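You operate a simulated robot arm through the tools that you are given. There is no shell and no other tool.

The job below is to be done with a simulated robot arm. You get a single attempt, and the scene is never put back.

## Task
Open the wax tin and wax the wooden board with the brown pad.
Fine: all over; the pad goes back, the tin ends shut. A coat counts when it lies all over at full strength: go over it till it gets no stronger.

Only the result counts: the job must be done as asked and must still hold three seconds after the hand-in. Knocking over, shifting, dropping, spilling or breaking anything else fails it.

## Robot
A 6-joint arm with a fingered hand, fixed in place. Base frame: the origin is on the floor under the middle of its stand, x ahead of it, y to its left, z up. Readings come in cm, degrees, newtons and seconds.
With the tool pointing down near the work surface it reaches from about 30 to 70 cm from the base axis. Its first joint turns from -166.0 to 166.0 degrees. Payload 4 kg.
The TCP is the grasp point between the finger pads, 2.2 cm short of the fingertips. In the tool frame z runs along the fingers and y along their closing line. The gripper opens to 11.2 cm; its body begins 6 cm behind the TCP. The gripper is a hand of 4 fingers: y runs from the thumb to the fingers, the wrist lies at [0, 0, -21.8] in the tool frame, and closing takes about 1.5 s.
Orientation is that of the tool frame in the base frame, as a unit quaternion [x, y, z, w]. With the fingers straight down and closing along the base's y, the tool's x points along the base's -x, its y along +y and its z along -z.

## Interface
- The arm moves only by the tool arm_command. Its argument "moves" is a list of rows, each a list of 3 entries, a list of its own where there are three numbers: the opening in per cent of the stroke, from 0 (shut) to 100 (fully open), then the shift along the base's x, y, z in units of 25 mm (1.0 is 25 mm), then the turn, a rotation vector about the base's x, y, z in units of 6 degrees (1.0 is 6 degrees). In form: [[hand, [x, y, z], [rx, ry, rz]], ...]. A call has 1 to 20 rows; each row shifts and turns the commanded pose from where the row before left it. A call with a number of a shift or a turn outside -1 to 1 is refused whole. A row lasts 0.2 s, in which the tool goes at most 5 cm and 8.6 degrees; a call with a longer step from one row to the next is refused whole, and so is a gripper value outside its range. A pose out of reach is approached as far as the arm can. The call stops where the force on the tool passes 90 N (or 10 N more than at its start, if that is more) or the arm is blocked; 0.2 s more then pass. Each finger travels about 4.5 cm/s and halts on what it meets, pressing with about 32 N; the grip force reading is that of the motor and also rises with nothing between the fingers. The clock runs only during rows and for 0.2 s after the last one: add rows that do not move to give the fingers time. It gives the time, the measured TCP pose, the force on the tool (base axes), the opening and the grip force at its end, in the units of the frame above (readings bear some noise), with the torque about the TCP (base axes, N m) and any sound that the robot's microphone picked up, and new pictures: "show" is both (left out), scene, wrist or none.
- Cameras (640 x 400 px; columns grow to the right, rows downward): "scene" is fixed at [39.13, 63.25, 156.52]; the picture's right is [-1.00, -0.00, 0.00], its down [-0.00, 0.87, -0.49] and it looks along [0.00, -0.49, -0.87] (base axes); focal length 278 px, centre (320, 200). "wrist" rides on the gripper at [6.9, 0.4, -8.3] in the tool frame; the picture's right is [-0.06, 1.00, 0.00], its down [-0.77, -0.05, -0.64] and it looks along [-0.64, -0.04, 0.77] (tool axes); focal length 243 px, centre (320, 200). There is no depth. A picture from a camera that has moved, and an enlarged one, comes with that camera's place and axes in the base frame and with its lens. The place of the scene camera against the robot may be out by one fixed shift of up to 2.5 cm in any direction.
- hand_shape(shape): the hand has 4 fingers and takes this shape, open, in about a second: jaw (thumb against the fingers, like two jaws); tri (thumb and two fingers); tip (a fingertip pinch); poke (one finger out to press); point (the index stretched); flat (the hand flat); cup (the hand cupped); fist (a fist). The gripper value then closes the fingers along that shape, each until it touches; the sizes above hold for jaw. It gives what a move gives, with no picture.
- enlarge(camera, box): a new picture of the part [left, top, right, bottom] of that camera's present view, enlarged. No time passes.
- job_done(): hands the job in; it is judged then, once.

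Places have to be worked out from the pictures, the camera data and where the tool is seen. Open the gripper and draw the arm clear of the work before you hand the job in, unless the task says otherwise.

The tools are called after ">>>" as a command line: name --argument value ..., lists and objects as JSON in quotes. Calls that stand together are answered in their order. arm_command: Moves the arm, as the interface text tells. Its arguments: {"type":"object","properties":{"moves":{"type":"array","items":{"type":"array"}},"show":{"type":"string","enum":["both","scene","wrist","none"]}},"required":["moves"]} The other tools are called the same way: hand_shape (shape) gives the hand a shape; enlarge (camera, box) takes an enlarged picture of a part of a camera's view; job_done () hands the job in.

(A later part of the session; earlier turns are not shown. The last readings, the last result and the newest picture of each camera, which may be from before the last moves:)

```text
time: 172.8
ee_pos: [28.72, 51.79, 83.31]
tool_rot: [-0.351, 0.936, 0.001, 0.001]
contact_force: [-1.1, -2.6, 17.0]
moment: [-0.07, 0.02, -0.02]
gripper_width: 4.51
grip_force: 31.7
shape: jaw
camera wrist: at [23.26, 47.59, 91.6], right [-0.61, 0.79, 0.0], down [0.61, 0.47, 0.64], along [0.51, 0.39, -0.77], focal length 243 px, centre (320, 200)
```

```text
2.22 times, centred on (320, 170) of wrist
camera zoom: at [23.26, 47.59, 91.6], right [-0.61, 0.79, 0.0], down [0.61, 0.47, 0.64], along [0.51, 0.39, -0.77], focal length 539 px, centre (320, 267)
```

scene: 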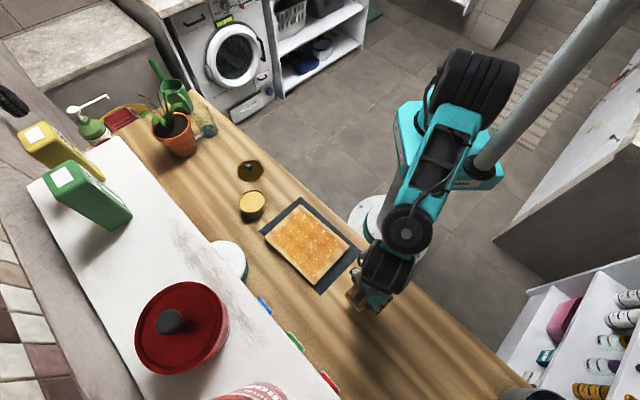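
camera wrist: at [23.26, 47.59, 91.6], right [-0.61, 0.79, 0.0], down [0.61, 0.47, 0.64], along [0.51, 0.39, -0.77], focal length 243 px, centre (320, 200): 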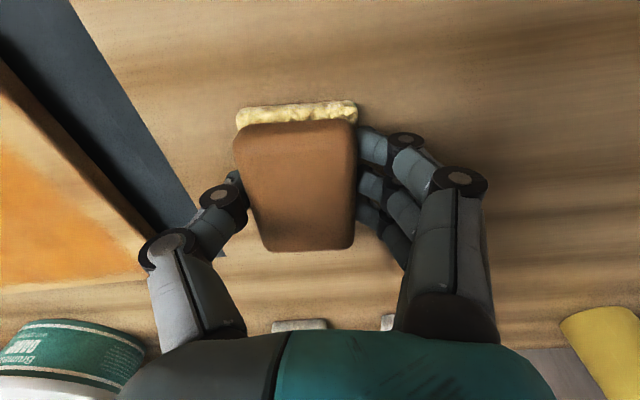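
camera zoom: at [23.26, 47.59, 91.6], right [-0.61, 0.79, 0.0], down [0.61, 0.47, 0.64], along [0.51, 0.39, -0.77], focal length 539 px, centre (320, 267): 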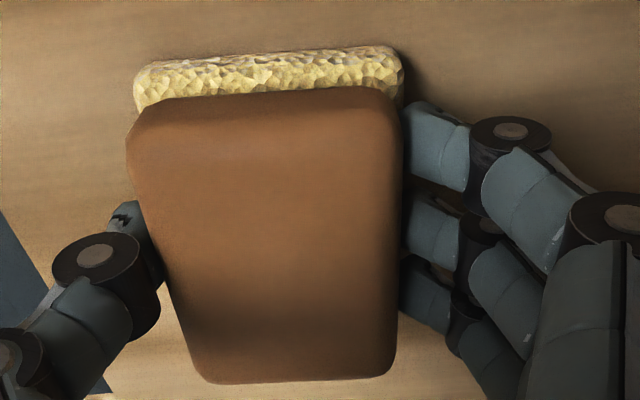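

The pad is down on the worktop (17 N). I ease off 1 mm and open the hand.

>>> arm_command --moves '[[0, [0, 0, 0.04], [0, 0, 0]], [0, [0, 0, 0], [0, 0, 0]], [45, [0, 0, 0], [0, 0, 0]], [55, [0, 0, 0], [0, 0, 0]], [70, [0, 0, 0], [0, 0, 0]], [80, [0, 0, 0], [0, 0, 0]], [80, [0, 0, 0], [0, 0, 0]], [80, [0, 0, 0], [0, 0, 0]], [80, [0, 0, 0], [0, 0, 0]]]' --show "wrist"

>>> enlarge --camera "wrist" --box '[180, 80, 460, 260]'

```text
time: 174.8
ee_pos: [28.79, 51.77, 83.2]
tool_rot: [-0.351, 0.936, 0.0, 0.0]
contact_force: [0.4, -0.4, -0.8]
moment: [0.0, 0.02, -0.01]
gripper_width: 8.9
grip_force: 0.0
shape: jaw
camera wrist: at [23.25, 47.58, 91.61], right [-0.61, 0.79, 0.0], down [0.61, 0.47, 0.64], along [0.51, 0.39, -0.77], focal length 243 px, centre (320, 200)
```

wrist: 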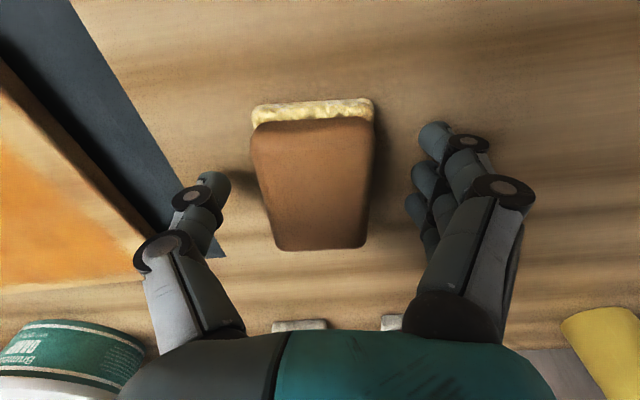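

```text
2.22 times, centred on (320, 170) of wrist
camera zoom: at [23.25, 47.58, 91.61], right [-0.61, 0.79, 0.0], down [0.61, 0.47, 0.64], along [0.51, 0.39, -0.77], focal length 539 px, centre (320, 267)
```

zoom: 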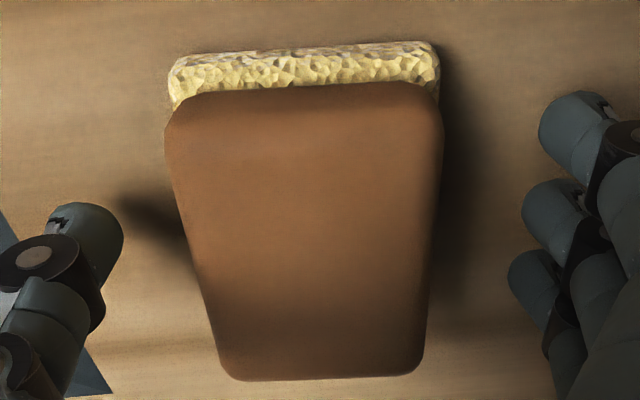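

The pad stands back within about half a centimetre of where it was, level and squared as before. I rise straight up and travel to the lid, turning the hand back to its first orientation.

>>> arm_command --moves '[[80, [0, 0, 0.5], [0, 0, 0]], [80, [0, 0, 0.9], [0, 0, 0]], [80, [0, 0, 1.0], [0, 0, 0]], [80, [0, 0, 1.0], [0, 0, 0]], [80, [0, 0, 1.0], [0, 0, 0]], [80, [0.8, -0.955, 0], [0, 0, -0.4]], [80, [0.8, -0.955, 0], [0, 0, -0.4]], [80, [0.8, -0.955, 0], [0, 0, -0.4]], [80, [0.8, -0.955, 0], [0, 0, -0.4]], [80, [0.8, -0.955, 0], [0, 0, -0.4]], [80, [0.8, -0.955, 0], [0, 0, -0.4]], [80, [0.8, -0.955, 0], [0, 0, -0.4]], [80, [0.8, -0.955, 0], [0, 0, -0.4]], [80, [0, 0, 0], [0, 0, 0]]]' --show "both"

>>> enlarge --camera "scene" --box '[220, 140, 400, 330]'

```text
time: 177.8
ee_pos: [44.79, 32.62, 94.28]
tool_rot: [-0.19, 0.982, 0.0, 0.0]
contact_force: [0.1, 0.2, -0.5]
moment: [0.01, 0.0, 0.03]
gripper_width: 8.93
grip_force: 0.1
shape: jaw
camera wrist: at [38.24, 30.48, 102.62], right [-0.31, 0.95, 0.0], down [0.73, 0.24, 0.64], along [0.61, 0.2, -0.77], focal length 243 px, centre (320, 200)
```

scene: 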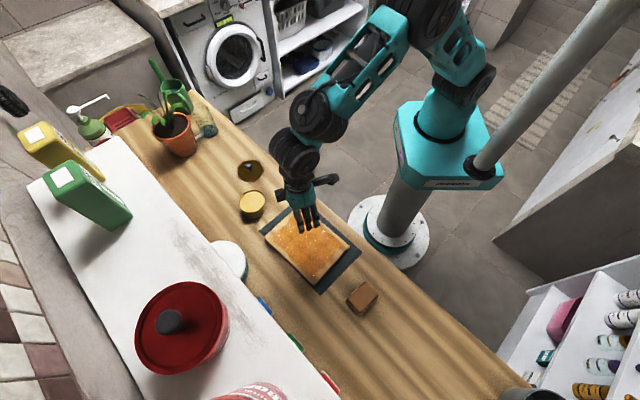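
wrist: 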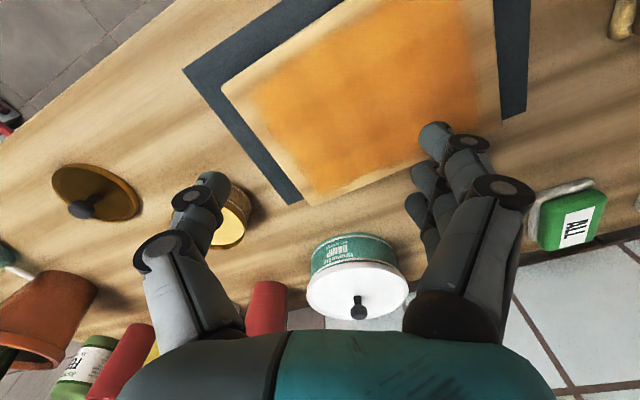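

```text
2.11 times, centred on (310, 235) of scene
camera zoom: at [39.13, 63.25, 156.52], right [-1.0, 0.0, 0.0], down [0.0, 0.87, -0.49], along [0.0, -0.49, -0.87], focal length 585 px, centre (341, 126)
```

zoom: 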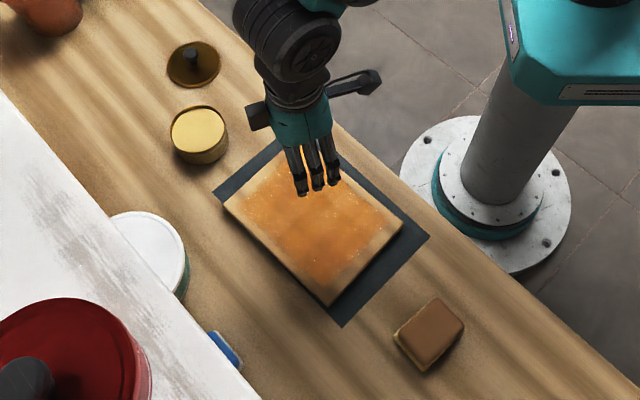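

The pad stands where it was, and lid, tin and board are in place. I go on to the lid and bring the hand to the earlier pose at 50% opening.

>>> arm_command --moves '[[80, [0.803, -0.952, 0], [0, 0, -0.406]], [80, [0.803, -0.952, 0], [0, 0, -0.406]], [80, [0.803, -0.952, 0], [0, 0, -0.406]], [70, [0.803, -0.952, 0], [0, 0, -0.406]], [60, [0.803, -0.952, 0], [0, 0, -0.406]], [50, [0.803, -0.952, 0], [0, 0, -0.406]], [50, [0.803, -0.952, 0], [0, 0, -0.406]], [50, [0.803, -0.952, 0], [0, 0, -0.406]], [50, [0.803, -0.952, 0], [0, 0, -0.406]], [50, [0, 0, -0.6], [0, 0, 0]], [50, [0, 0, -0.6], [0, 0, 0]], [50, [0, 0, -0.6], [0, 0, 0]], [50, [0, 0, 0], [0, 0, 0]], [50, [0, 0, 0], [0, 0, 0]]]' --show "both"

>>> enlarge --camera "wrist" --box '[200, 60, 440, 260]'

```text
time: 180.8
ee_pos: [62.8, 11.23, 89.83]
tool_rot: [0.002, 1.0, 0.0, 0.0]
contact_force: [0.6, -0.3, 0.1]
moment: [0.04, 0.02, -0.02]
gripper_width: 5.68
grip_force: 0.0
shape: jaw
camera wrist: at [55.94, 11.71, 98.09], right [0.06, 1.0, 0.0], down [0.77, -0.05, 0.64], along [0.64, -0.04, -0.77], focal length 243 px, centre (320, 200)
```

scene: 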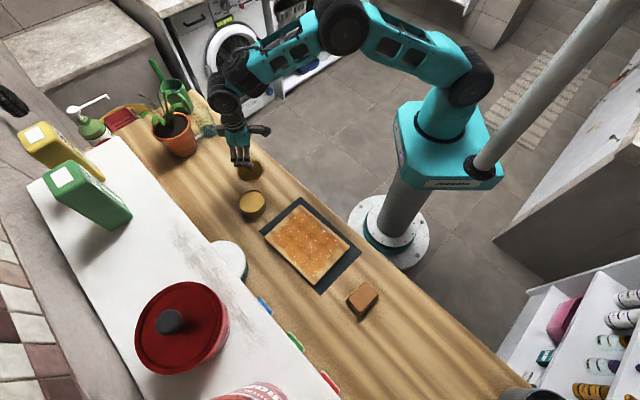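
wrist: 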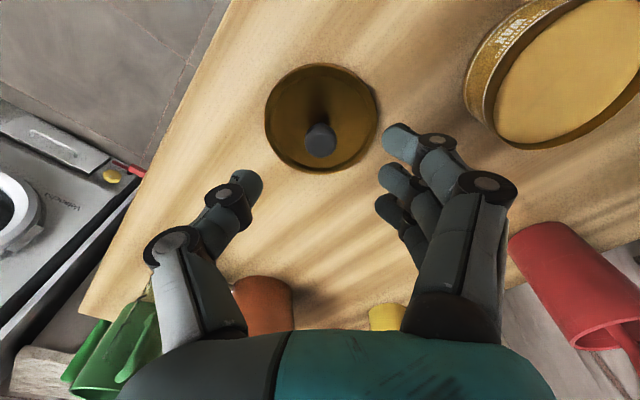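

```text
2.00 times, centred on (320, 160) of wrist
camera zoom: at [55.94, 11.71, 98.09], right [0.06, 1.0, 0.0], down [0.77, -0.05, 0.64], along [0.64, -0.04, -0.77], focal length 485 px, centre (320, 280)
```

zoom: 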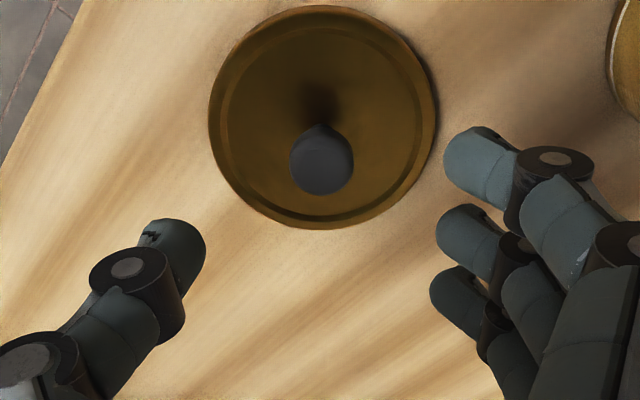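

The lid and knob are where I left them. I descend to the same height as at release (TCP z≈83.45) around the knob.

>>> arm_command --moves '[[50, [0.02, 0.02, -0.6], [0, 0, 0]], [50, [0, 0, -0.6], [0, 0, 0]], [50, [0, 0, -0.6], [0, 0, 0]], [50, [0, 0, -0.5], [0, 0, 0]], [50, [0, 0, -0.22], [0, 0, 0]], [50, [0, 0, 0], [0, 0, 0]]]' --show "wrist"

>>> enlarge --camera "wrist" --box '[200, 60, 440, 260]'

```text
time: 182.2
ee_pos: [62.88, 11.32, 83.55]
tool_rot: [0.0, 1.0, 0.0, -0.001]
contact_force: [-0.2, 0.6, 0.5]
moment: [-0.02, 0.06, -0.02]
gripper_width: 5.67
grip_force: 0.1
shape: jaw
camera wrist: at [55.99, 11.8, 91.8], right [0.06, 1.0, 0.0], down [0.77, -0.05, 0.64], along [0.64, -0.04, -0.77], focal length 243 px, centre (320, 200)
```

wrist: 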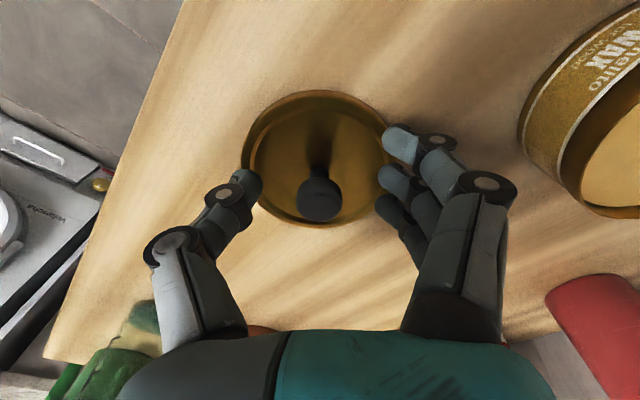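

```text
2.00 times, centred on (320, 160) of wrist
camera zoom: at [55.99, 11.8, 91.8], right [0.06, 1.0, 0.0], down [0.77, -0.05, 0.64], along [0.64, -0.04, -0.77], focal length 485 px, centre (320, 280)
```

zoom: 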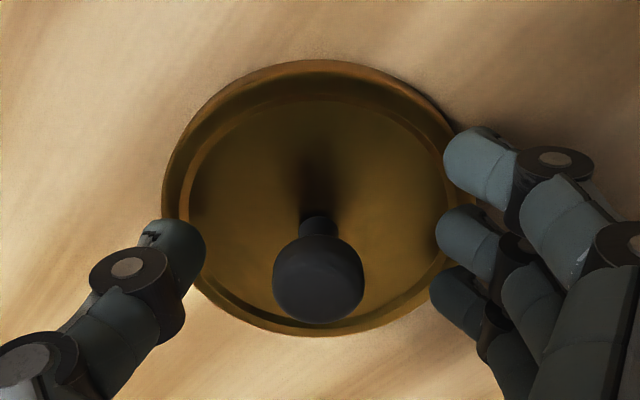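

Same relative position as at the first grasp. I close on the knob.

>>> arm_command --moves '[[35, [0, 0, 0], [0, 0, 0]], [20, [0, 0, 0], [0, 0, 0]], [0, [0, 0, 0], [0, 0, 0]], [0, [0, 0, 0], [0, 0, 0]], [0, [0, 0, 0], [0, 0, 0]], [0, [0, 0, 0], [0, 0, 0]], [0, [0, 0, 0], [0, 0, 0]], [0, [0, 0, 0], [0, 0, 0]]]' --show "wrist"

>>> enlarge --camera "wrist" --box '[200, 60, 440, 260]'

```text
time: 184.0
ee_pos: [62.92, 11.27, 83.5]
tool_rot: [0.001, 1.0, 0.0, 0.0]
contact_force: [-0.7, 0.7, 4.0]
moment: [0.27, -0.02, 0.06]
gripper_width: 0.01
grip_force: 31.7
shape: jaw
camera wrist: at [55.98, 11.8, 91.83], right [0.06, 1.0, 0.0], down [0.76, -0.05, 0.64], along [0.64, -0.04, -0.77], focal length 243 px, centre (320, 200)
```

wrist: 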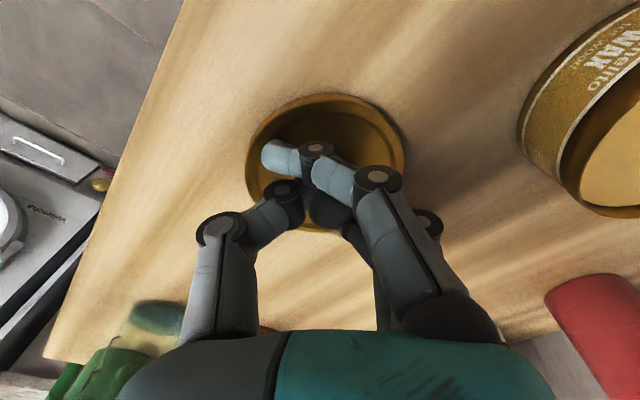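

```text
2.00 times, centred on (320, 160) of wrist
camera zoom: at [55.98, 11.8, 91.83], right [0.06, 1.0, 0.0], down [0.76, -0.05, 0.64], along [0.64, -0.04, -0.77], focal length 485 px, centre (320, 280)
```

zoom: 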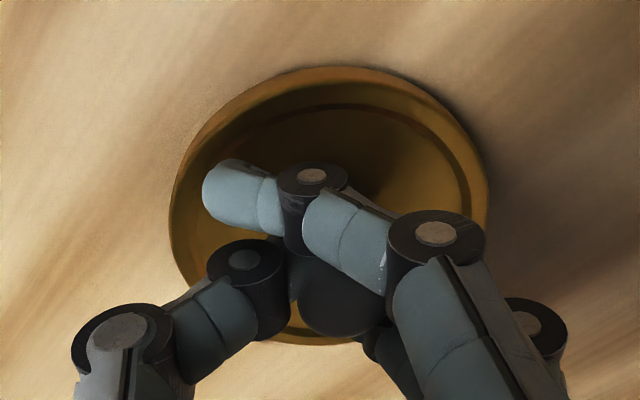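

The knob is held. I lift a few centimetres and check that the lid hangs level.

>>> arm_command --moves '[[0, [0, 0, 0.1], [0, 0, 0]], [0, [0, 0, 0.2], [0, 0, 0]], [0, [0, 0, 0.4], [0, 0, 0]], [0, [0, 0, 0.7], [0, 0, 0]], [0, [0, 0, 0.8], [0, 0, 0]], [0, [0, 0, 0.8], [0, 0, 0]], [0, [0, 0, 0.6], [0, 0, 0]], [0, [0, 0, 0], [0, 0, 0]], [0, [0, 0, 0], [0, 0, 0]]]' --show "both"

>>> enlarge --camera "wrist" --box '[200, 60, 440, 260]'

>>> enlarge --camera "scene" --box '[200, 120, 290, 220]'

```text
time: 186.0
ee_pos: [62.81, 11.35, 92.47]
tool_rot: [0.001, 1.0, 0.0, 0.0]
contact_force: [0.9, -0.7, -0.9]
moment: [0.0, -0.01, -0.04]
gripper_width: 0.01
grip_force: 31.5
shape: jaw
camera wrist: at [55.96, 11.77, 100.77], right [0.06, 1.0, 0.0], down [0.77, -0.05, 0.64], along [0.64, -0.04, -0.77], focal length 243 px, centre (320, 200)
```

scene: 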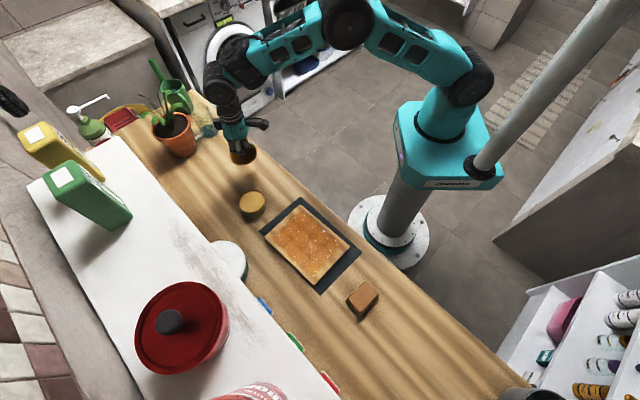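
wrist: 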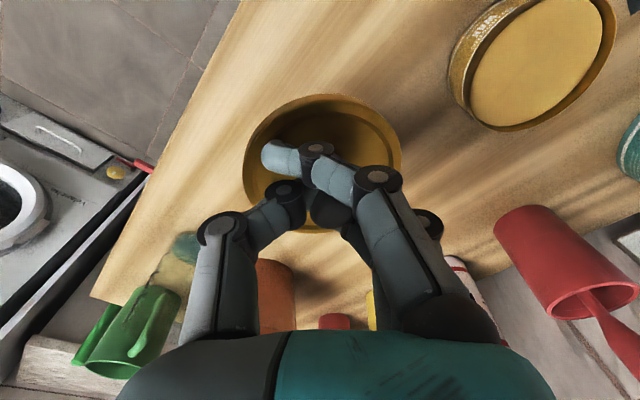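

```text
2.00 times, centred on (320, 160) of wrist
camera zoom: at [55.96, 11.77, 100.77], right [0.06, 1.0, 0.0], down [0.77, -0.05, 0.64], along [0.64, -0.04, -0.77], focal length 485 px, centre (320, 280)
```

zoom: 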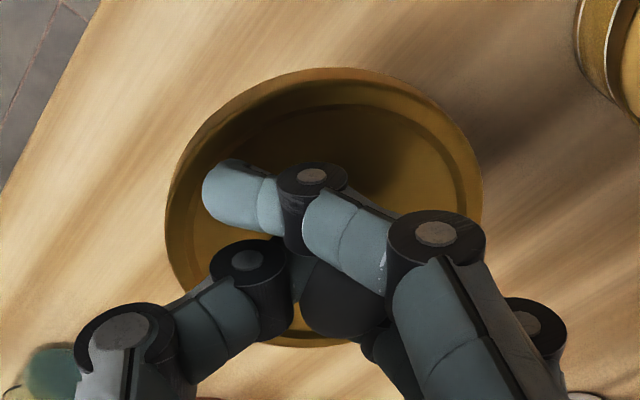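

```text
4.00 times, centred on (245, 170) of scene
camera zoom: at [39.13, 63.25, 156.52], right [-1.0, 0.0, 0.0], down [0.0, 0.87, -0.49], along [0.0, -0.49, -0.87], focal length 1111 px, centre (620, 320)
```

zoom: 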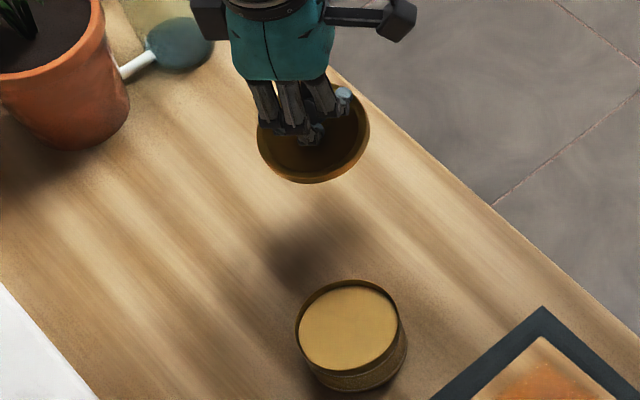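

The lid is held much as at first. To seat it accurately I shift the hand sideways to get an unobstructed wrist view of the whole tin and re-measure its centre.

>>> arm_command --moves '[[0, [-0.8, 0, 0], [0, 0, 0]], [0, [-0.8, 0, 0], [0, 0, 0]], [0, [-0.8, 0.1, 0], [0, 0, 0]], [0, [0, 0, 0], [0, 0, 0]], [0, [0, 0, 0], [0, 0, 0]]]' --show "wrist"

>>> enlarge --camera "wrist" --box '[440, 0, 640, 160]'

>>> enlarge --camera "wrist" --box '[200, 60, 440, 260]'

```text
time: 187.2
ee_pos: [56.85, 11.53, 92.62]
tool_rot: [0.0, 1.0, -0.001, 0.0]
contact_force: [-0.4, -1.1, -0.4]
moment: [0.0, 0.0, -0.03]
gripper_width: 0.0
grip_force: 31.5
shape: jaw
camera wrist: at [49.94, 12.07, 100.85], right [0.06, 1.0, 0.0], down [0.77, -0.05, 0.64], along [0.64, -0.04, -0.77], focal length 243 px, centre (320, 200)
```

wrist: 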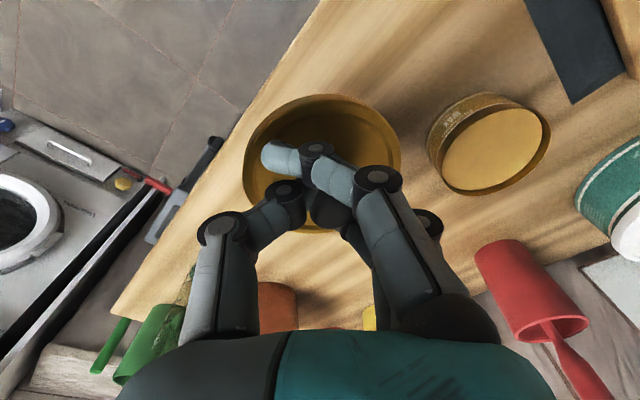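

```text
2.50 times, centred on (540, 80) of wrist
camera zoom: at [49.94, 12.07, 100.85], right [0.06, 1.0, 0.0], down [0.77, -0.05, 0.64], along [0.64, -0.04, -0.77], focal length 606 px, centre (-230, 500)
```

zoom: 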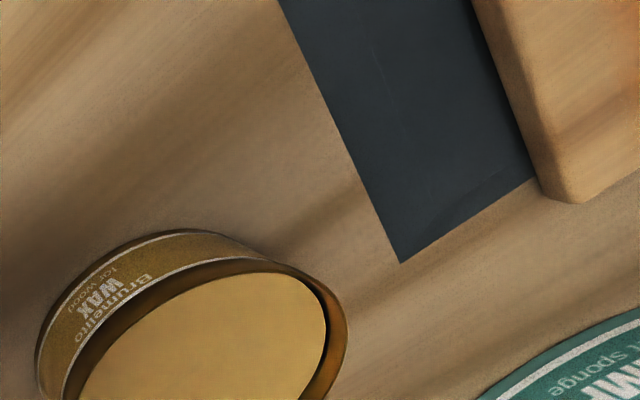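

```text
2.00 times, centred on (320, 160) of wrist
camera zoom: at [49.94, 12.07, 100.85], right [0.06, 1.0, 0.0], down [0.77, -0.05, 0.64], along [0.64, -0.04, -0.77], focal length 485 px, centre (320, 280)
```

zoom: 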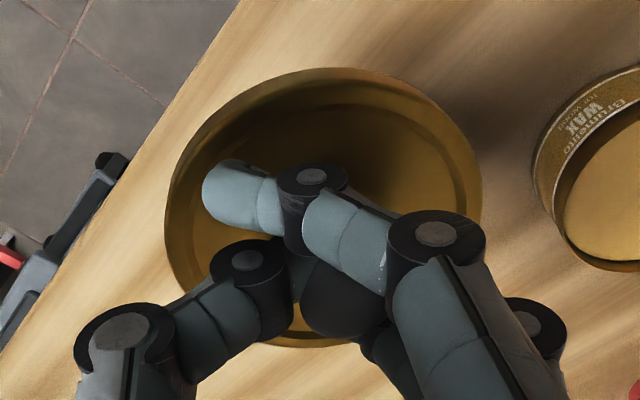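

Now the whole tin is in view beside the hand; I zoom right onto its rim.

>>> enlarge --camera "wrist" --box '[415, 80, 565, 205]'

>>> enlarge --camera "scene" --box '[230, 180, 275, 230]'

```text
3.20 times, centred on (490, 142) of wrist
camera zoom: at [49.94, 12.07, 100.85], right [0.06, 1.0, 0.0], down [0.77, -0.05, 0.64], along [0.64, -0.04, -0.77], focal length 776 px, centre (-224, 384)
```

zoom: 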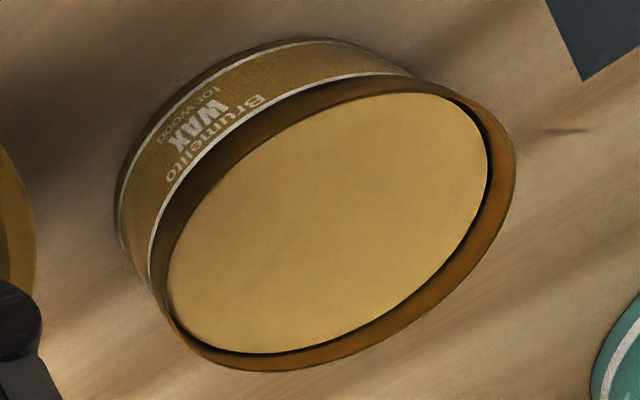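

```text
8.00 times, centred on (252, 205) of scene
camera zoom: at [39.13, 63.25, 156.52], right [-1.0, 0.0, 0.0], down [0.0, 0.87, -0.49], along [0.0, -0.49, -0.87], focal length 2222 px, centre (860, 160)
```

zoom: 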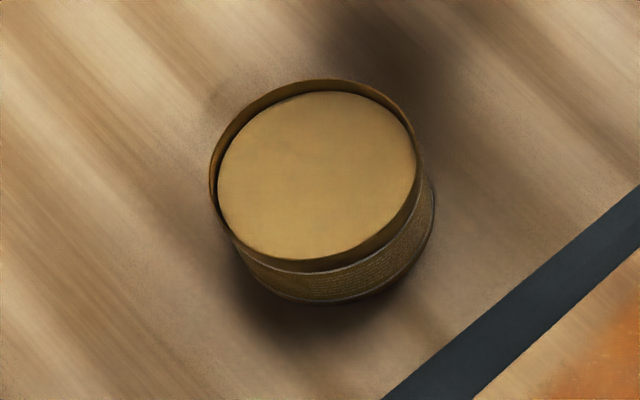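

The tin has not moved; its centre comes out at about (60.0, 24.9). I bring the lid over it at TCP ≈ (59.9, 24.85) and lower to just above the rim.

>>> arm_command --moves '[[0, [0.2, 0.88, 0], [0, 0, 0]], [0, [0.2, 0.88, 0], [0, 0, 0]], [0, [0.2, 0.88, 0], [0, 0, 0]], [0, [0.2, 0.88, 0], [0, 0, 0]], [0, [0.2, 0.88, 0], [0, 0, 0]], [0, [0.2, 0.9, 0], [0, 0, 0]], [0, [0, 0, 0], [0, 0, 0]], [0, [0, 0, -0.5], [0, 0, 0]], [0, [0, 0, -0.5], [0, 0, 0]], [0, [0, 0, -0.4], [0, 0, 0]], [0, [0, 0, 0], [0, 0, 0]], [0, [0, 0, 0], [0, 0, 0]]]' --show "both"

>>> enlarge --camera "wrist" --box '[200, 60, 440, 260]'

>>> enlarge --camera "scene" --box '[215, 160, 285, 230]'

```text
time: 189.8
ee_pos: [59.78, 24.79, 89.15]
tool_rot: [0.001, 1.0, 0.0, 0.0]
contact_force: [-0.1, 0.5, 0.3]
moment: [0.01, -0.03, -0.01]
gripper_width: 0.0
grip_force: 32.3
shape: jaw
camera wrist: at [52.95, 25.31, 97.36], right [0.06, 1.0, 0.0], down [0.77, -0.05, 0.64], along [0.64, -0.04, -0.77], focal length 243 px, centre (320, 200)
```

scene: 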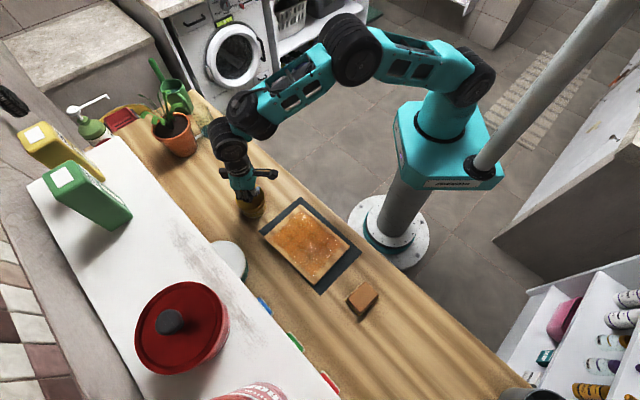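
wrist: 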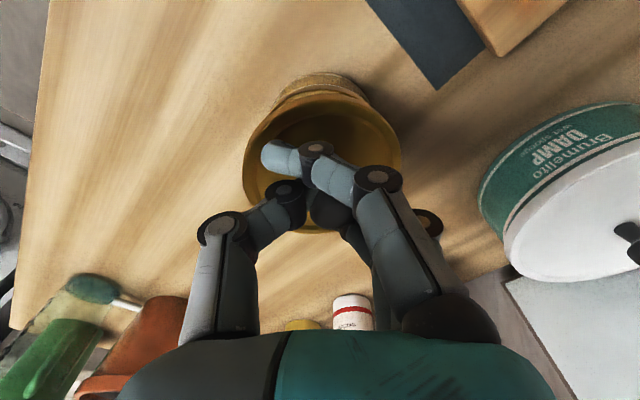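

```text
2.00 times, centred on (320, 160) of wrist
camera zoom: at [52.95, 25.31, 97.36], right [0.06, 1.0, 0.0], down [0.77, -0.05, 0.64], along [0.64, -0.04, -0.77], focal length 485 px, centre (320, 280)
```

zoom: 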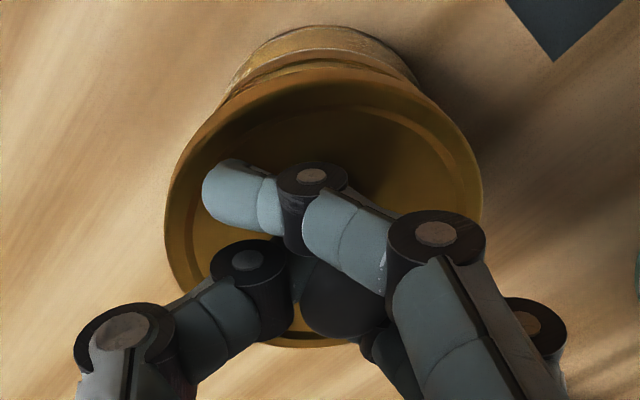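

```text
5.71 times, centred on (250, 195) of scene
camera zoom: at [39.13, 63.25, 156.52], right [-1.0, 0.0, 0.0], down [0.0, 0.87, -0.49], along [0.0, -0.49, -0.87], focal length 1587 px, centre (720, 229)
```

zoom: 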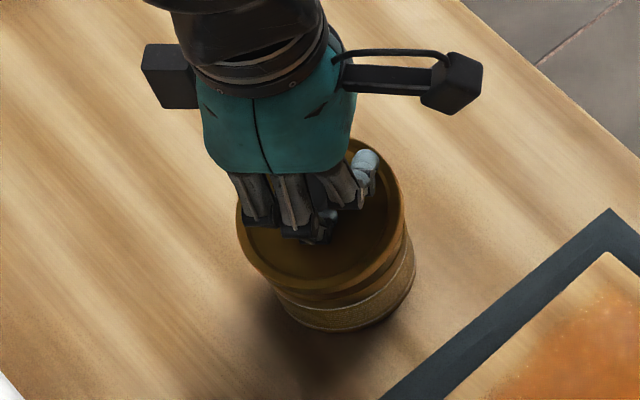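

The lid hangs about 2 cm above the tin and looks well centred. I lower to just above contact and check the alignment again.

>>> arm_command --moves '[[0, [0.03, 0, -0.3], [0, 0, 0]], [0, [0, 0, -0.2], [0, 0, 0]], [0, [0, 0, 0], [0, 0, 0]]]' --show "wrist"

>>> enlarge --camera "wrist" --box '[200, 60, 440, 260]'

>>> enlarge --camera "scene" --box '[225, 170, 285, 230]'

```text
time: 190.6
ee_pos: [59.98, 24.85, 87.69]
tool_rot: [0.001, 1.0, 0.0, 0.0]
contact_force: [-0.9, 0.1, 0.2]
moment: [-0.02, -0.02, 0.02]
gripper_width: 0.0
grip_force: 32.5
shape: jaw
camera wrist: at [53.02, 25.28, 96.05], right [0.06, 1.0, 0.0], down [0.77, -0.05, 0.64], along [0.64, -0.04, -0.77], focal length 243 px, centre (320, 200)
```

wrist: 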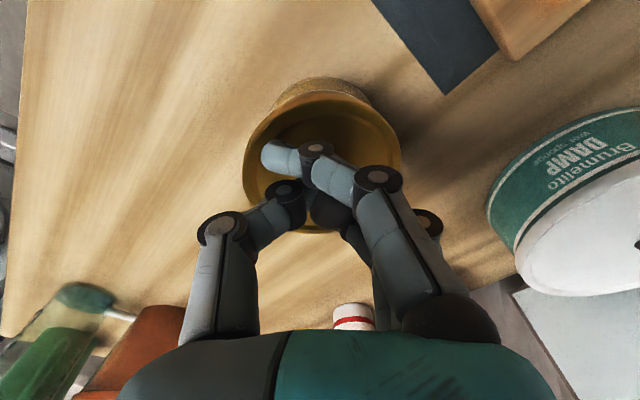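

```text
2.00 times, centred on (320, 160) of wrist
camera zoom: at [53.02, 25.28, 96.05], right [0.06, 1.0, 0.0], down [0.77, -0.05, 0.64], along [0.64, -0.04, -0.77], focal length 485 px, centre (320, 280)
```

zoom: 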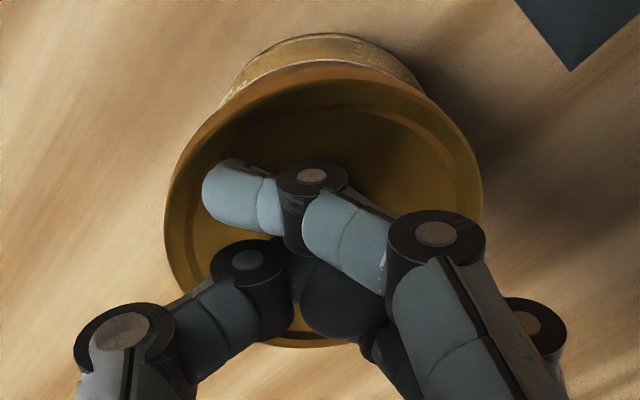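

```text
6.67 times, centred on (255, 200) of scene
camera zoom: at [39.13, 63.25, 156.52], right [-1.0, 0.0, 0.0], down [0.0, 0.87, -0.49], along [0.0, -0.49, -0.87], focal length 1852 px, centre (753, 200)
```

zoom: 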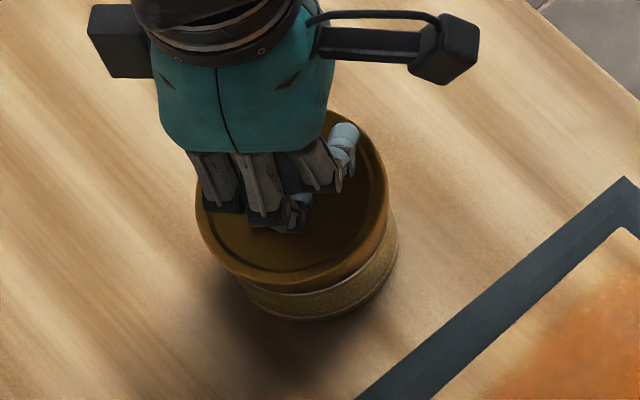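

The lid sits about half a centimetre above its seat and looks centred in both views. I lower in fine steps, watching force and listening for the snap.

>>> arm_command --moves '[[0, [0, 0, -0.06], [0, 0, 0]], [0, [0, 0, 0], [0, 0, 0]]]' --show "none"

>>> arm_command --moves '[[0, [0, 0, -0.06], [0, 0, 0]], [0, [0, 0, 0], [0, 0, 0]]]' --show "none"

>>> arm_command --moves '[[0, [0, 0, -0.06], [0, 0, 0]], [0, [0, 0, 0], [0, 0, 0]]]' --show "none"

```text
time: 191.2
ee_pos: [60.04, 24.79, 87.6]
tool_rot: [0.002, 1.0, 0.0, 0.0]
contact_force: [0.4, 0.0, -0.1]
moment: [-0.02, 0.0, -0.01]
gripper_width: 0.01
grip_force: 32.4
shape: jaw
```

```text
time: 191.8
ee_pos: [59.93, 24.82, 87.38]
tool_rot: [0.001, 1.0, 0.001, 0.0]
contact_force: [-0.4, -0.7, 0.0]
moment: [-0.04, 0.04, -0.02]
gripper_width: 0.0
grip_force: 31.8
shape: jaw
```

```text
time: 192.4
ee_pos: [59.96, 24.65, 87.36]
tool_rot: [0.001, 1.0, 0.0, 0.0]
contact_force: [-0.6, -0.2, -0.1]
moment: [-0.02, -0.01, 0.03]
gripper_width: 0.0
grip_force: 32.0
shape: jaw
```

No resistance down to about z=87.3, so the skirt is clearing the rim. I continue in fine steps.

>>> arm_command --moves '[[0, [0, 0, -0.05], [0, 0, 0]], [0, [0, 0, 0], [0, 0, 0]]]' --show "none"

>>> arm_command --moves '[[0, [0, 0, -0.05], [0, 0, 0]], [0, [0, 0, 0], [0, 0, 0]]]' --show "none"

>>> arm_command --moves '[[0, [0, 0, -0.05], [0, 0, 0]], [0, [0, 0, 0], [0, 0, 0]]]' --show "wrist"

>>> enlarge --camera "wrist" --box '[200, 60, 440, 260]'

```text
time: 193.0
ee_pos: [59.84, 24.84, 87.22]
tool_rot: [0.0, 1.0, 0.0, 0.0]
contact_force: [-0.2, -1.2, 1.8]
moment: [0.06, -0.04, 0.0]
gripper_width: 0.01
grip_force: 32.1
shape: jaw
```

```text
time: 193.6
ee_pos: [59.99, 24.82, 87.21]
tool_rot: [0.001, 1.0, 0.0, 0.001]
contact_force: [-0.6, -2.0, 6.6]
moment: [0.23, -0.08, 0.04]
gripper_width: 0.0
grip_force: 32.0
shape: jaw
```

```text
time: 194.2
ee_pos: [59.91, 24.76, 86.99]
tool_rot: [0.001, 1.0, -0.001, 0.0]
contact_force: [-0.2, -2.4, 9.3]
moment: [0.32, -0.14, 0.0]
gripper_width: 0.0
grip_force: 32.3
shape: jaw
camera wrist: at [53.07, 25.26, 95.28], right [0.06, 1.0, 0.0], down [0.76, -0.05, 0.64], along [0.64, -0.04, -0.77], focal length 243 px, centre (320, 200)
```

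wrist: 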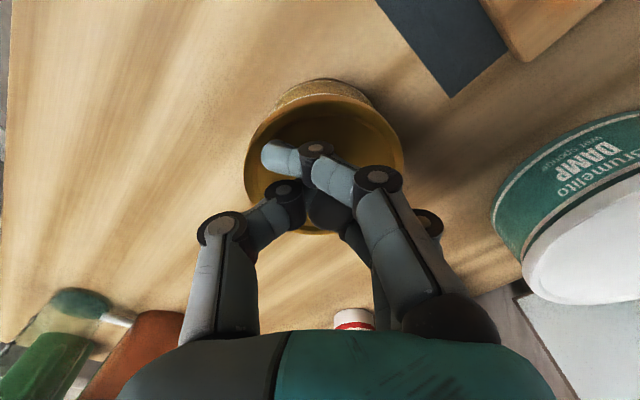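

```text
2.00 times, centred on (320, 160) of wrist
camera zoom: at [53.07, 25.26, 95.28], right [0.06, 1.0, 0.0], down [0.76, -0.05, 0.64], along [0.64, -0.04, -0.77], focal length 485 px, centre (320, 280)
```

zoom: 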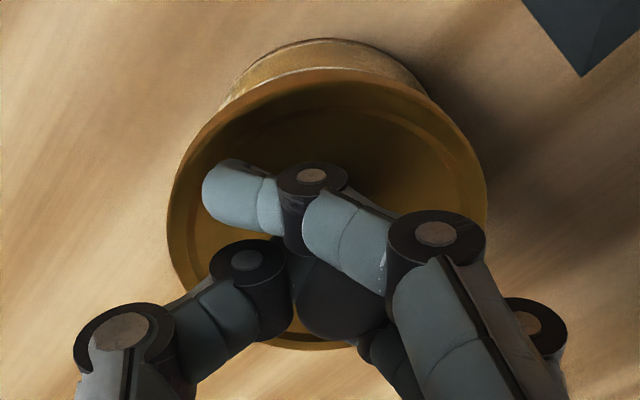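

Contact began at the expected seat height, but on the +y side first, the same slight tilt as when I laid the lid on the worktop. I press further in small steps to level and snap it.

>>> arm_command --moves '[[0, [0, 0, -0.05], [0, 0, 0]], [0, [0, 0, 0], [0, 0, 0]]]' --show "none"

>>> arm_command --moves '[[0, [0, 0, -0.05], [0, 0, 0]], [0, [0, 0, 0], [0, 0, 0]]]' --show "wrist"

>>> enlarge --camera "wrist" --box '[200, 60, 440, 260]'

>>> enlarge --camera "scene" --box '[225, 170, 285, 230]'

```text
time: 194.8
ee_pos: [60.06, 24.89, 86.87]
tool_rot: [0.0, 1.0, 0.0, 0.001]
contact_force: [0.4, -1.1, 12.7]
moment: [0.51, -0.14, 0.01]
gripper_width: 0.01
grip_force: 31.2
shape: jaw
```

```text
time: 195.4
ee_pos: [59.98, 24.8, 86.81]
tool_rot: [0.0, 1.0, -0.001, 0.001]
contact_force: [0.7, -0.9, 15.1]
moment: [0.61, -0.15, -0.03]
gripper_width: 0.0
grip_force: 32.3
shape: jaw
camera wrist: at [53.07, 25.27, 95.05], right [0.06, 1.0, 0.0], down [0.76, -0.05, 0.64], along [0.64, -0.04, -0.77], focal length 243 px, centre (320, 200)
```

wrist: 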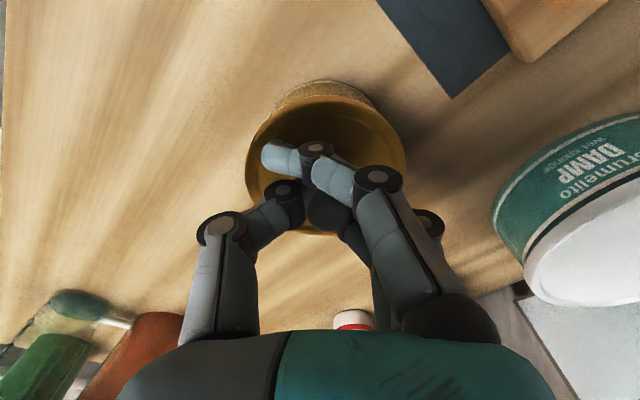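

```text
2.00 times, centred on (320, 160) of wrist
camera zoom: at [53.07, 25.27, 95.05], right [0.06, 1.0, 0.0], down [0.76, -0.05, 0.64], along [0.64, -0.04, -0.77], focal length 485 px, centre (320, 280)
```

zoom: 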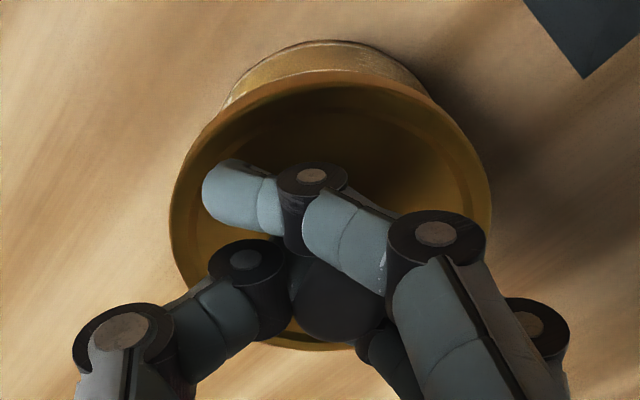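

```text
6.67 times, centred on (255, 200) of scene
camera zoom: at [39.13, 63.25, 156.52], right [-1.0, 0.0, 0.0], down [0.0, 0.87, -0.49], along [0.0, -0.49, -0.87], focal length 1852 px, centre (753, 200)
```

zoom: 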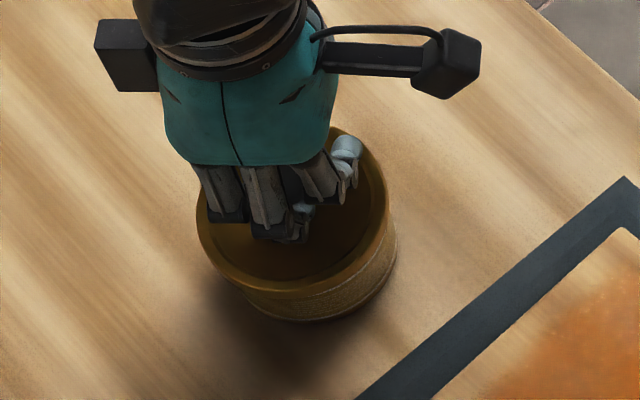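

The force stays on the +y side while the knob slips up in the grip; the lid seems close to its seat but perhaps 2 mm off in +x. I look closely before doing more.

>>> enlarge --camera "scene" --box '[240, 195, 275, 220]'

>>> enlarge --camera "wrist" --box '[270, 70, 390, 150]'

```text
16.00 times, centred on (258, 208) of scene
camera zoom: at [39.13, 63.25, 156.52], right [-1.0, 0.0, 0.0], down [0.0, 0.87, -0.49], along [0.0, -0.49, -0.87], focal length 4444 px, centre (1320, 80)
```

zoom: 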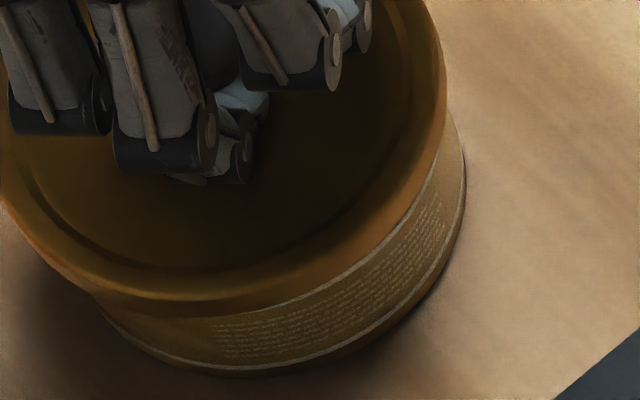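

```text
5.00 times, centred on (330, 110) of wrist
camera zoom: at [53.07, 25.27, 95.05], right [0.06, 1.0, 0.0], down [0.76, -0.05, 0.64], along [0.64, -0.04, -0.77], focal length 1213 px, centre (270, 650)
```

zoom: 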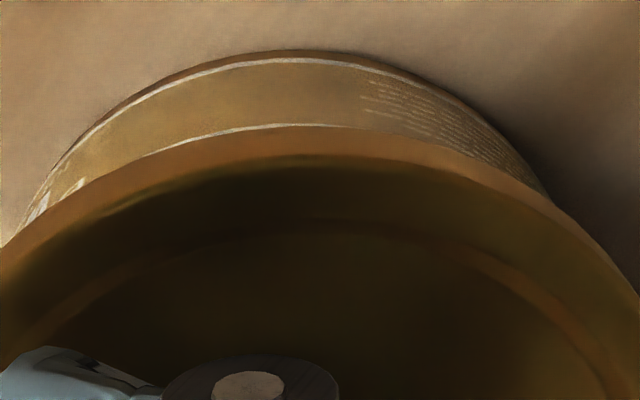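

The lid's -y side stands a little high and it is about 1–2 mm too far in +x. I ease up 4 mm, shift slightly in -x and tilt the hand about 2° to level the lid, then feel again.

>>> arm_command --moves '[[0, [0, 0, 0.16], [0, 0, 0]], [0, [0, 0, 0.04], [0, 0, 0]], [0, [-0.05, -0.03, 0], [0.3, 0, 0]], [0, [0, 0, 0], [0, 0, 0]]]' --show "wrist"

>>> enlarge --camera "wrist" --box '[200, 60, 440, 260]'

>>> enlarge --camera "scene" --box '[225, 170, 285, 230]'

```text
time: 196.4
ee_pos: [59.83, 24.64, 87.25]
tool_rot: [0.001, 1.0, 0.016, -0.001]
contact_force: [0.0, 0.8, -0.5]
moment: [0.0, 0.02, -0.01]
gripper_width: 0.01
grip_force: 31.9
shape: jaw
camera wrist: at [52.94, 24.95, 95.52], right [0.06, 1.0, 0.03], down [0.77, -0.07, 0.64], along [0.64, -0.02, -0.77], focal length 243 px, centre (320, 200)
```

wrist: 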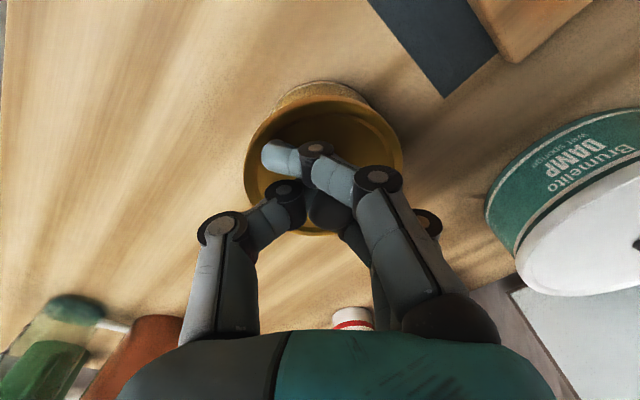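

```text
2.00 times, centred on (320, 160) of wrist
camera zoom: at [52.94, 24.95, 95.52], right [0.06, 1.0, 0.03], down [0.77, -0.07, 0.64], along [0.64, -0.02, -0.77], focal length 485 px, centre (320, 280)
```

zoom: 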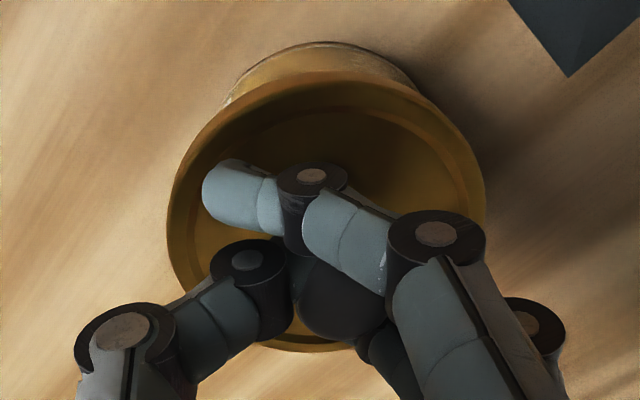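

```text
6.67 times, centred on (255, 200) of scene
camera zoom: at [39.13, 63.25, 156.52], right [-1.0, 0.0, 0.0], down [0.0, 0.87, -0.49], along [0.0, -0.49, -0.87], focal length 1852 px, centre (753, 200)
```

zoom: 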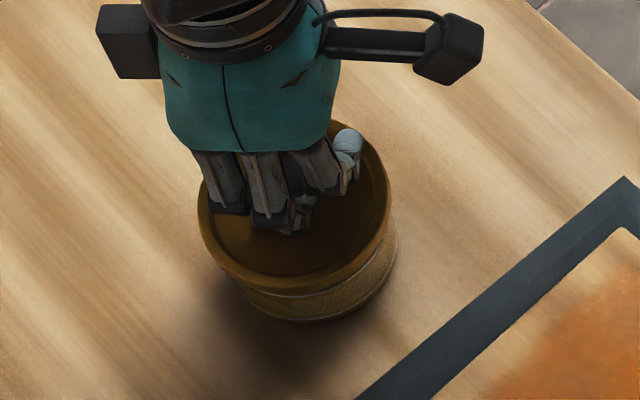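

No contact here and the lid is now better centred in the scene view. I lower again in fine steps.

>>> arm_command --moves '[[0, [0, 0, -0.06], [0, 0, 0]], [0, [0, 0, 0], [0, 0, 0]]]' --show "none"

>>> arm_command --moves '[[0, [0, 0, -0.06], [0, 0, 0]], [0, [0, 0, 0], [0, 0, 0]]]' --show "none"

>>> arm_command --moves '[[0, [0, 0, -0.06], [0, 0, 0]], [0, [0, 0, 0], [0, 0, 0]]]' --show "none"

```text
time: 197.0
ee_pos: [59.91, 24.82, 87.1]
tool_rot: [0.001, 1.0, 0.016, 0.0]
contact_force: [-0.2, -0.1, -0.2]
moment: [-0.01, 0.02, 0.01]
gripper_width: 0.0
grip_force: 32.0
shape: jaw
```

```text
time: 197.6
ee_pos: [59.96, 24.74, 87.0]
tool_rot: [0.001, 1.0, 0.015, 0.0]
contact_force: [-0.2, -0.4, 0.1]
moment: [0.03, -0.04, 0.01]
gripper_width: 0.0
grip_force: 32.4
shape: jaw
```

```text
time: 198.2
ee_pos: [59.93, 24.74, 86.86]
tool_rot: [0.0, 1.0, 0.015, 0.001]
contact_force: [1.0, 0.0, 7.1]
moment: [0.23, -0.03, -0.02]
gripper_width: 0.0
grip_force: 32.2
shape: jaw
```

Contact again on the +y side at 7 N. I add a bit more levelling tilt and press on.

>>> arm_command --moves '[[0, [0, 0, 0.06], [0, 0, 0]], [0, [0, -0.03, 0], [0.3, 0, 0]], [0, [0, 0, -0.06], [0, 0, 0]], [0, [0, 0, 0], [0, 0, 0]]]' --show "none"

>>> arm_command --moves '[[0, [0, 0, -0.04], [0, 0, 0]], [0, [0, 0, 0], [0, 0, 0]]]' --show "none"

>>> arm_command --moves '[[0, [0, 0, -0.04], [0, 0, 0]], [0, [0, 0, 0], [0, 0, 0]]]' --show "none"

```text
time: 199.2
ee_pos: [59.9, 24.71, 86.78]
tool_rot: [0.0, 0.999, 0.032, 0.0]
contact_force: [-0.1, -1.2, 2.7]
moment: [0.11, 0.04, 0.02]
gripper_width: 0.03
grip_force: 31.8
shape: jaw
```

```text
time: 199.8
ee_pos: [59.91, 24.73, 86.75]
tool_rot: [0.001, 1.0, 0.03, 0.0]
contact_force: [0.3, -2.3, 6.6]
moment: [0.26, -0.02, -0.02]
gripper_width: 0.0
grip_force: 31.9
shape: jaw
```

```text
time: 200.4
ee_pos: [59.88, 24.77, 86.67]
tool_rot: [0.001, 0.999, 0.032, 0.0]
contact_force: [-1.0, -0.6, 7.8]
moment: [0.38, 0.07, -0.04]
gripper_width: 0.04
grip_force: 31.8
shape: jaw
heard: snap
```

A snap was heard. I look at how the lid sits now.

>>> arm_command --moves '[[0, [0, 0, 0], [0, 0, 0]]]' --show "both"

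>>> enlarge --camera "wrist" --box '[200, 60, 440, 260]'

>>> enlarge --camera "scene" --box '[225, 170, 285, 230]'

>>> enlarge --camera "scene" --box '[240, 195, 275, 220]'

```text
time: 200.8
ee_pos: [59.7, 24.76, 86.66]
tool_rot: [0.0, 1.0, 0.031, 0.0]
contact_force: [-0.7, 0.3, 7.1]
moment: [0.44, 0.05, -0.04]
gripper_width: 0.0
grip_force: 32.2
shape: jaw
camera wrist: at [52.92, 24.61, 94.91], right [0.06, 1.0, 0.06], down [0.76, -0.09, 0.64], along [0.64, 0.01, -0.77], focal length 243 px, centre (320, 200)
```

scene: 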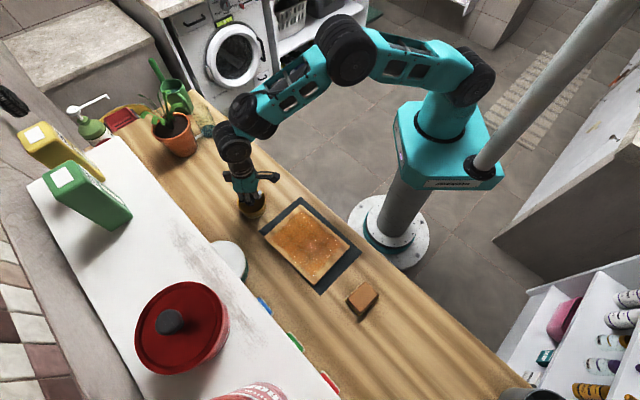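
wrist: 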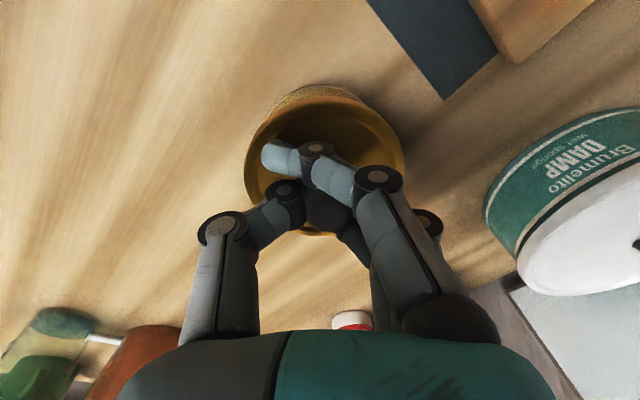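

```text
2.00 times, centred on (320, 160) of wrist
camera zoom: at [52.92, 24.61, 94.91], right [0.06, 1.0, 0.06], down [0.76, -0.09, 0.64], along [0.64, 0.01, -0.77], focal length 485 px, centre (320, 280)
```

zoom: 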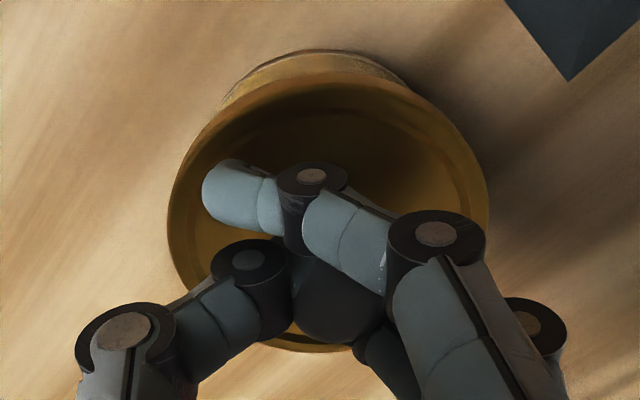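

```text
6.67 times, centred on (255, 200) of scene
camera zoom: at [39.13, 63.25, 156.52], right [-1.0, 0.0, 0.0], down [0.0, 0.87, -0.49], along [0.0, -0.49, -0.87], focal length 1852 px, centre (753, 200)
```

zoom: 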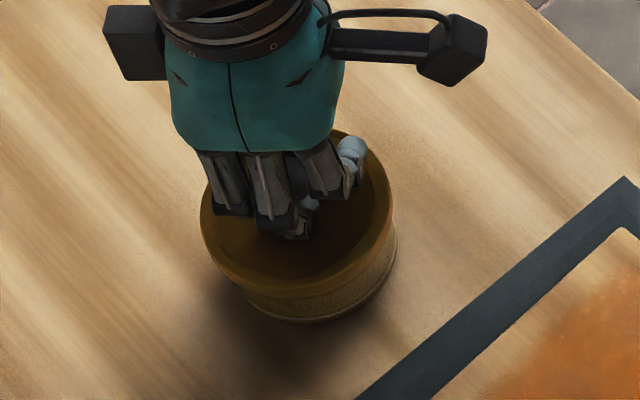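

```text
16.00 times, centred on (258, 208) of scene
camera zoom: at [39.13, 63.25, 156.52], right [-1.0, 0.0, 0.0], down [0.0, 0.87, -0.49], along [0.0, -0.49, -0.87], focal length 4444 px, centre (1320, 80)
```

zoom: 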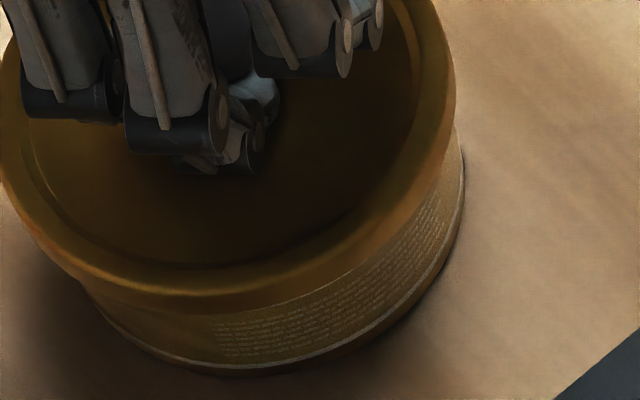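

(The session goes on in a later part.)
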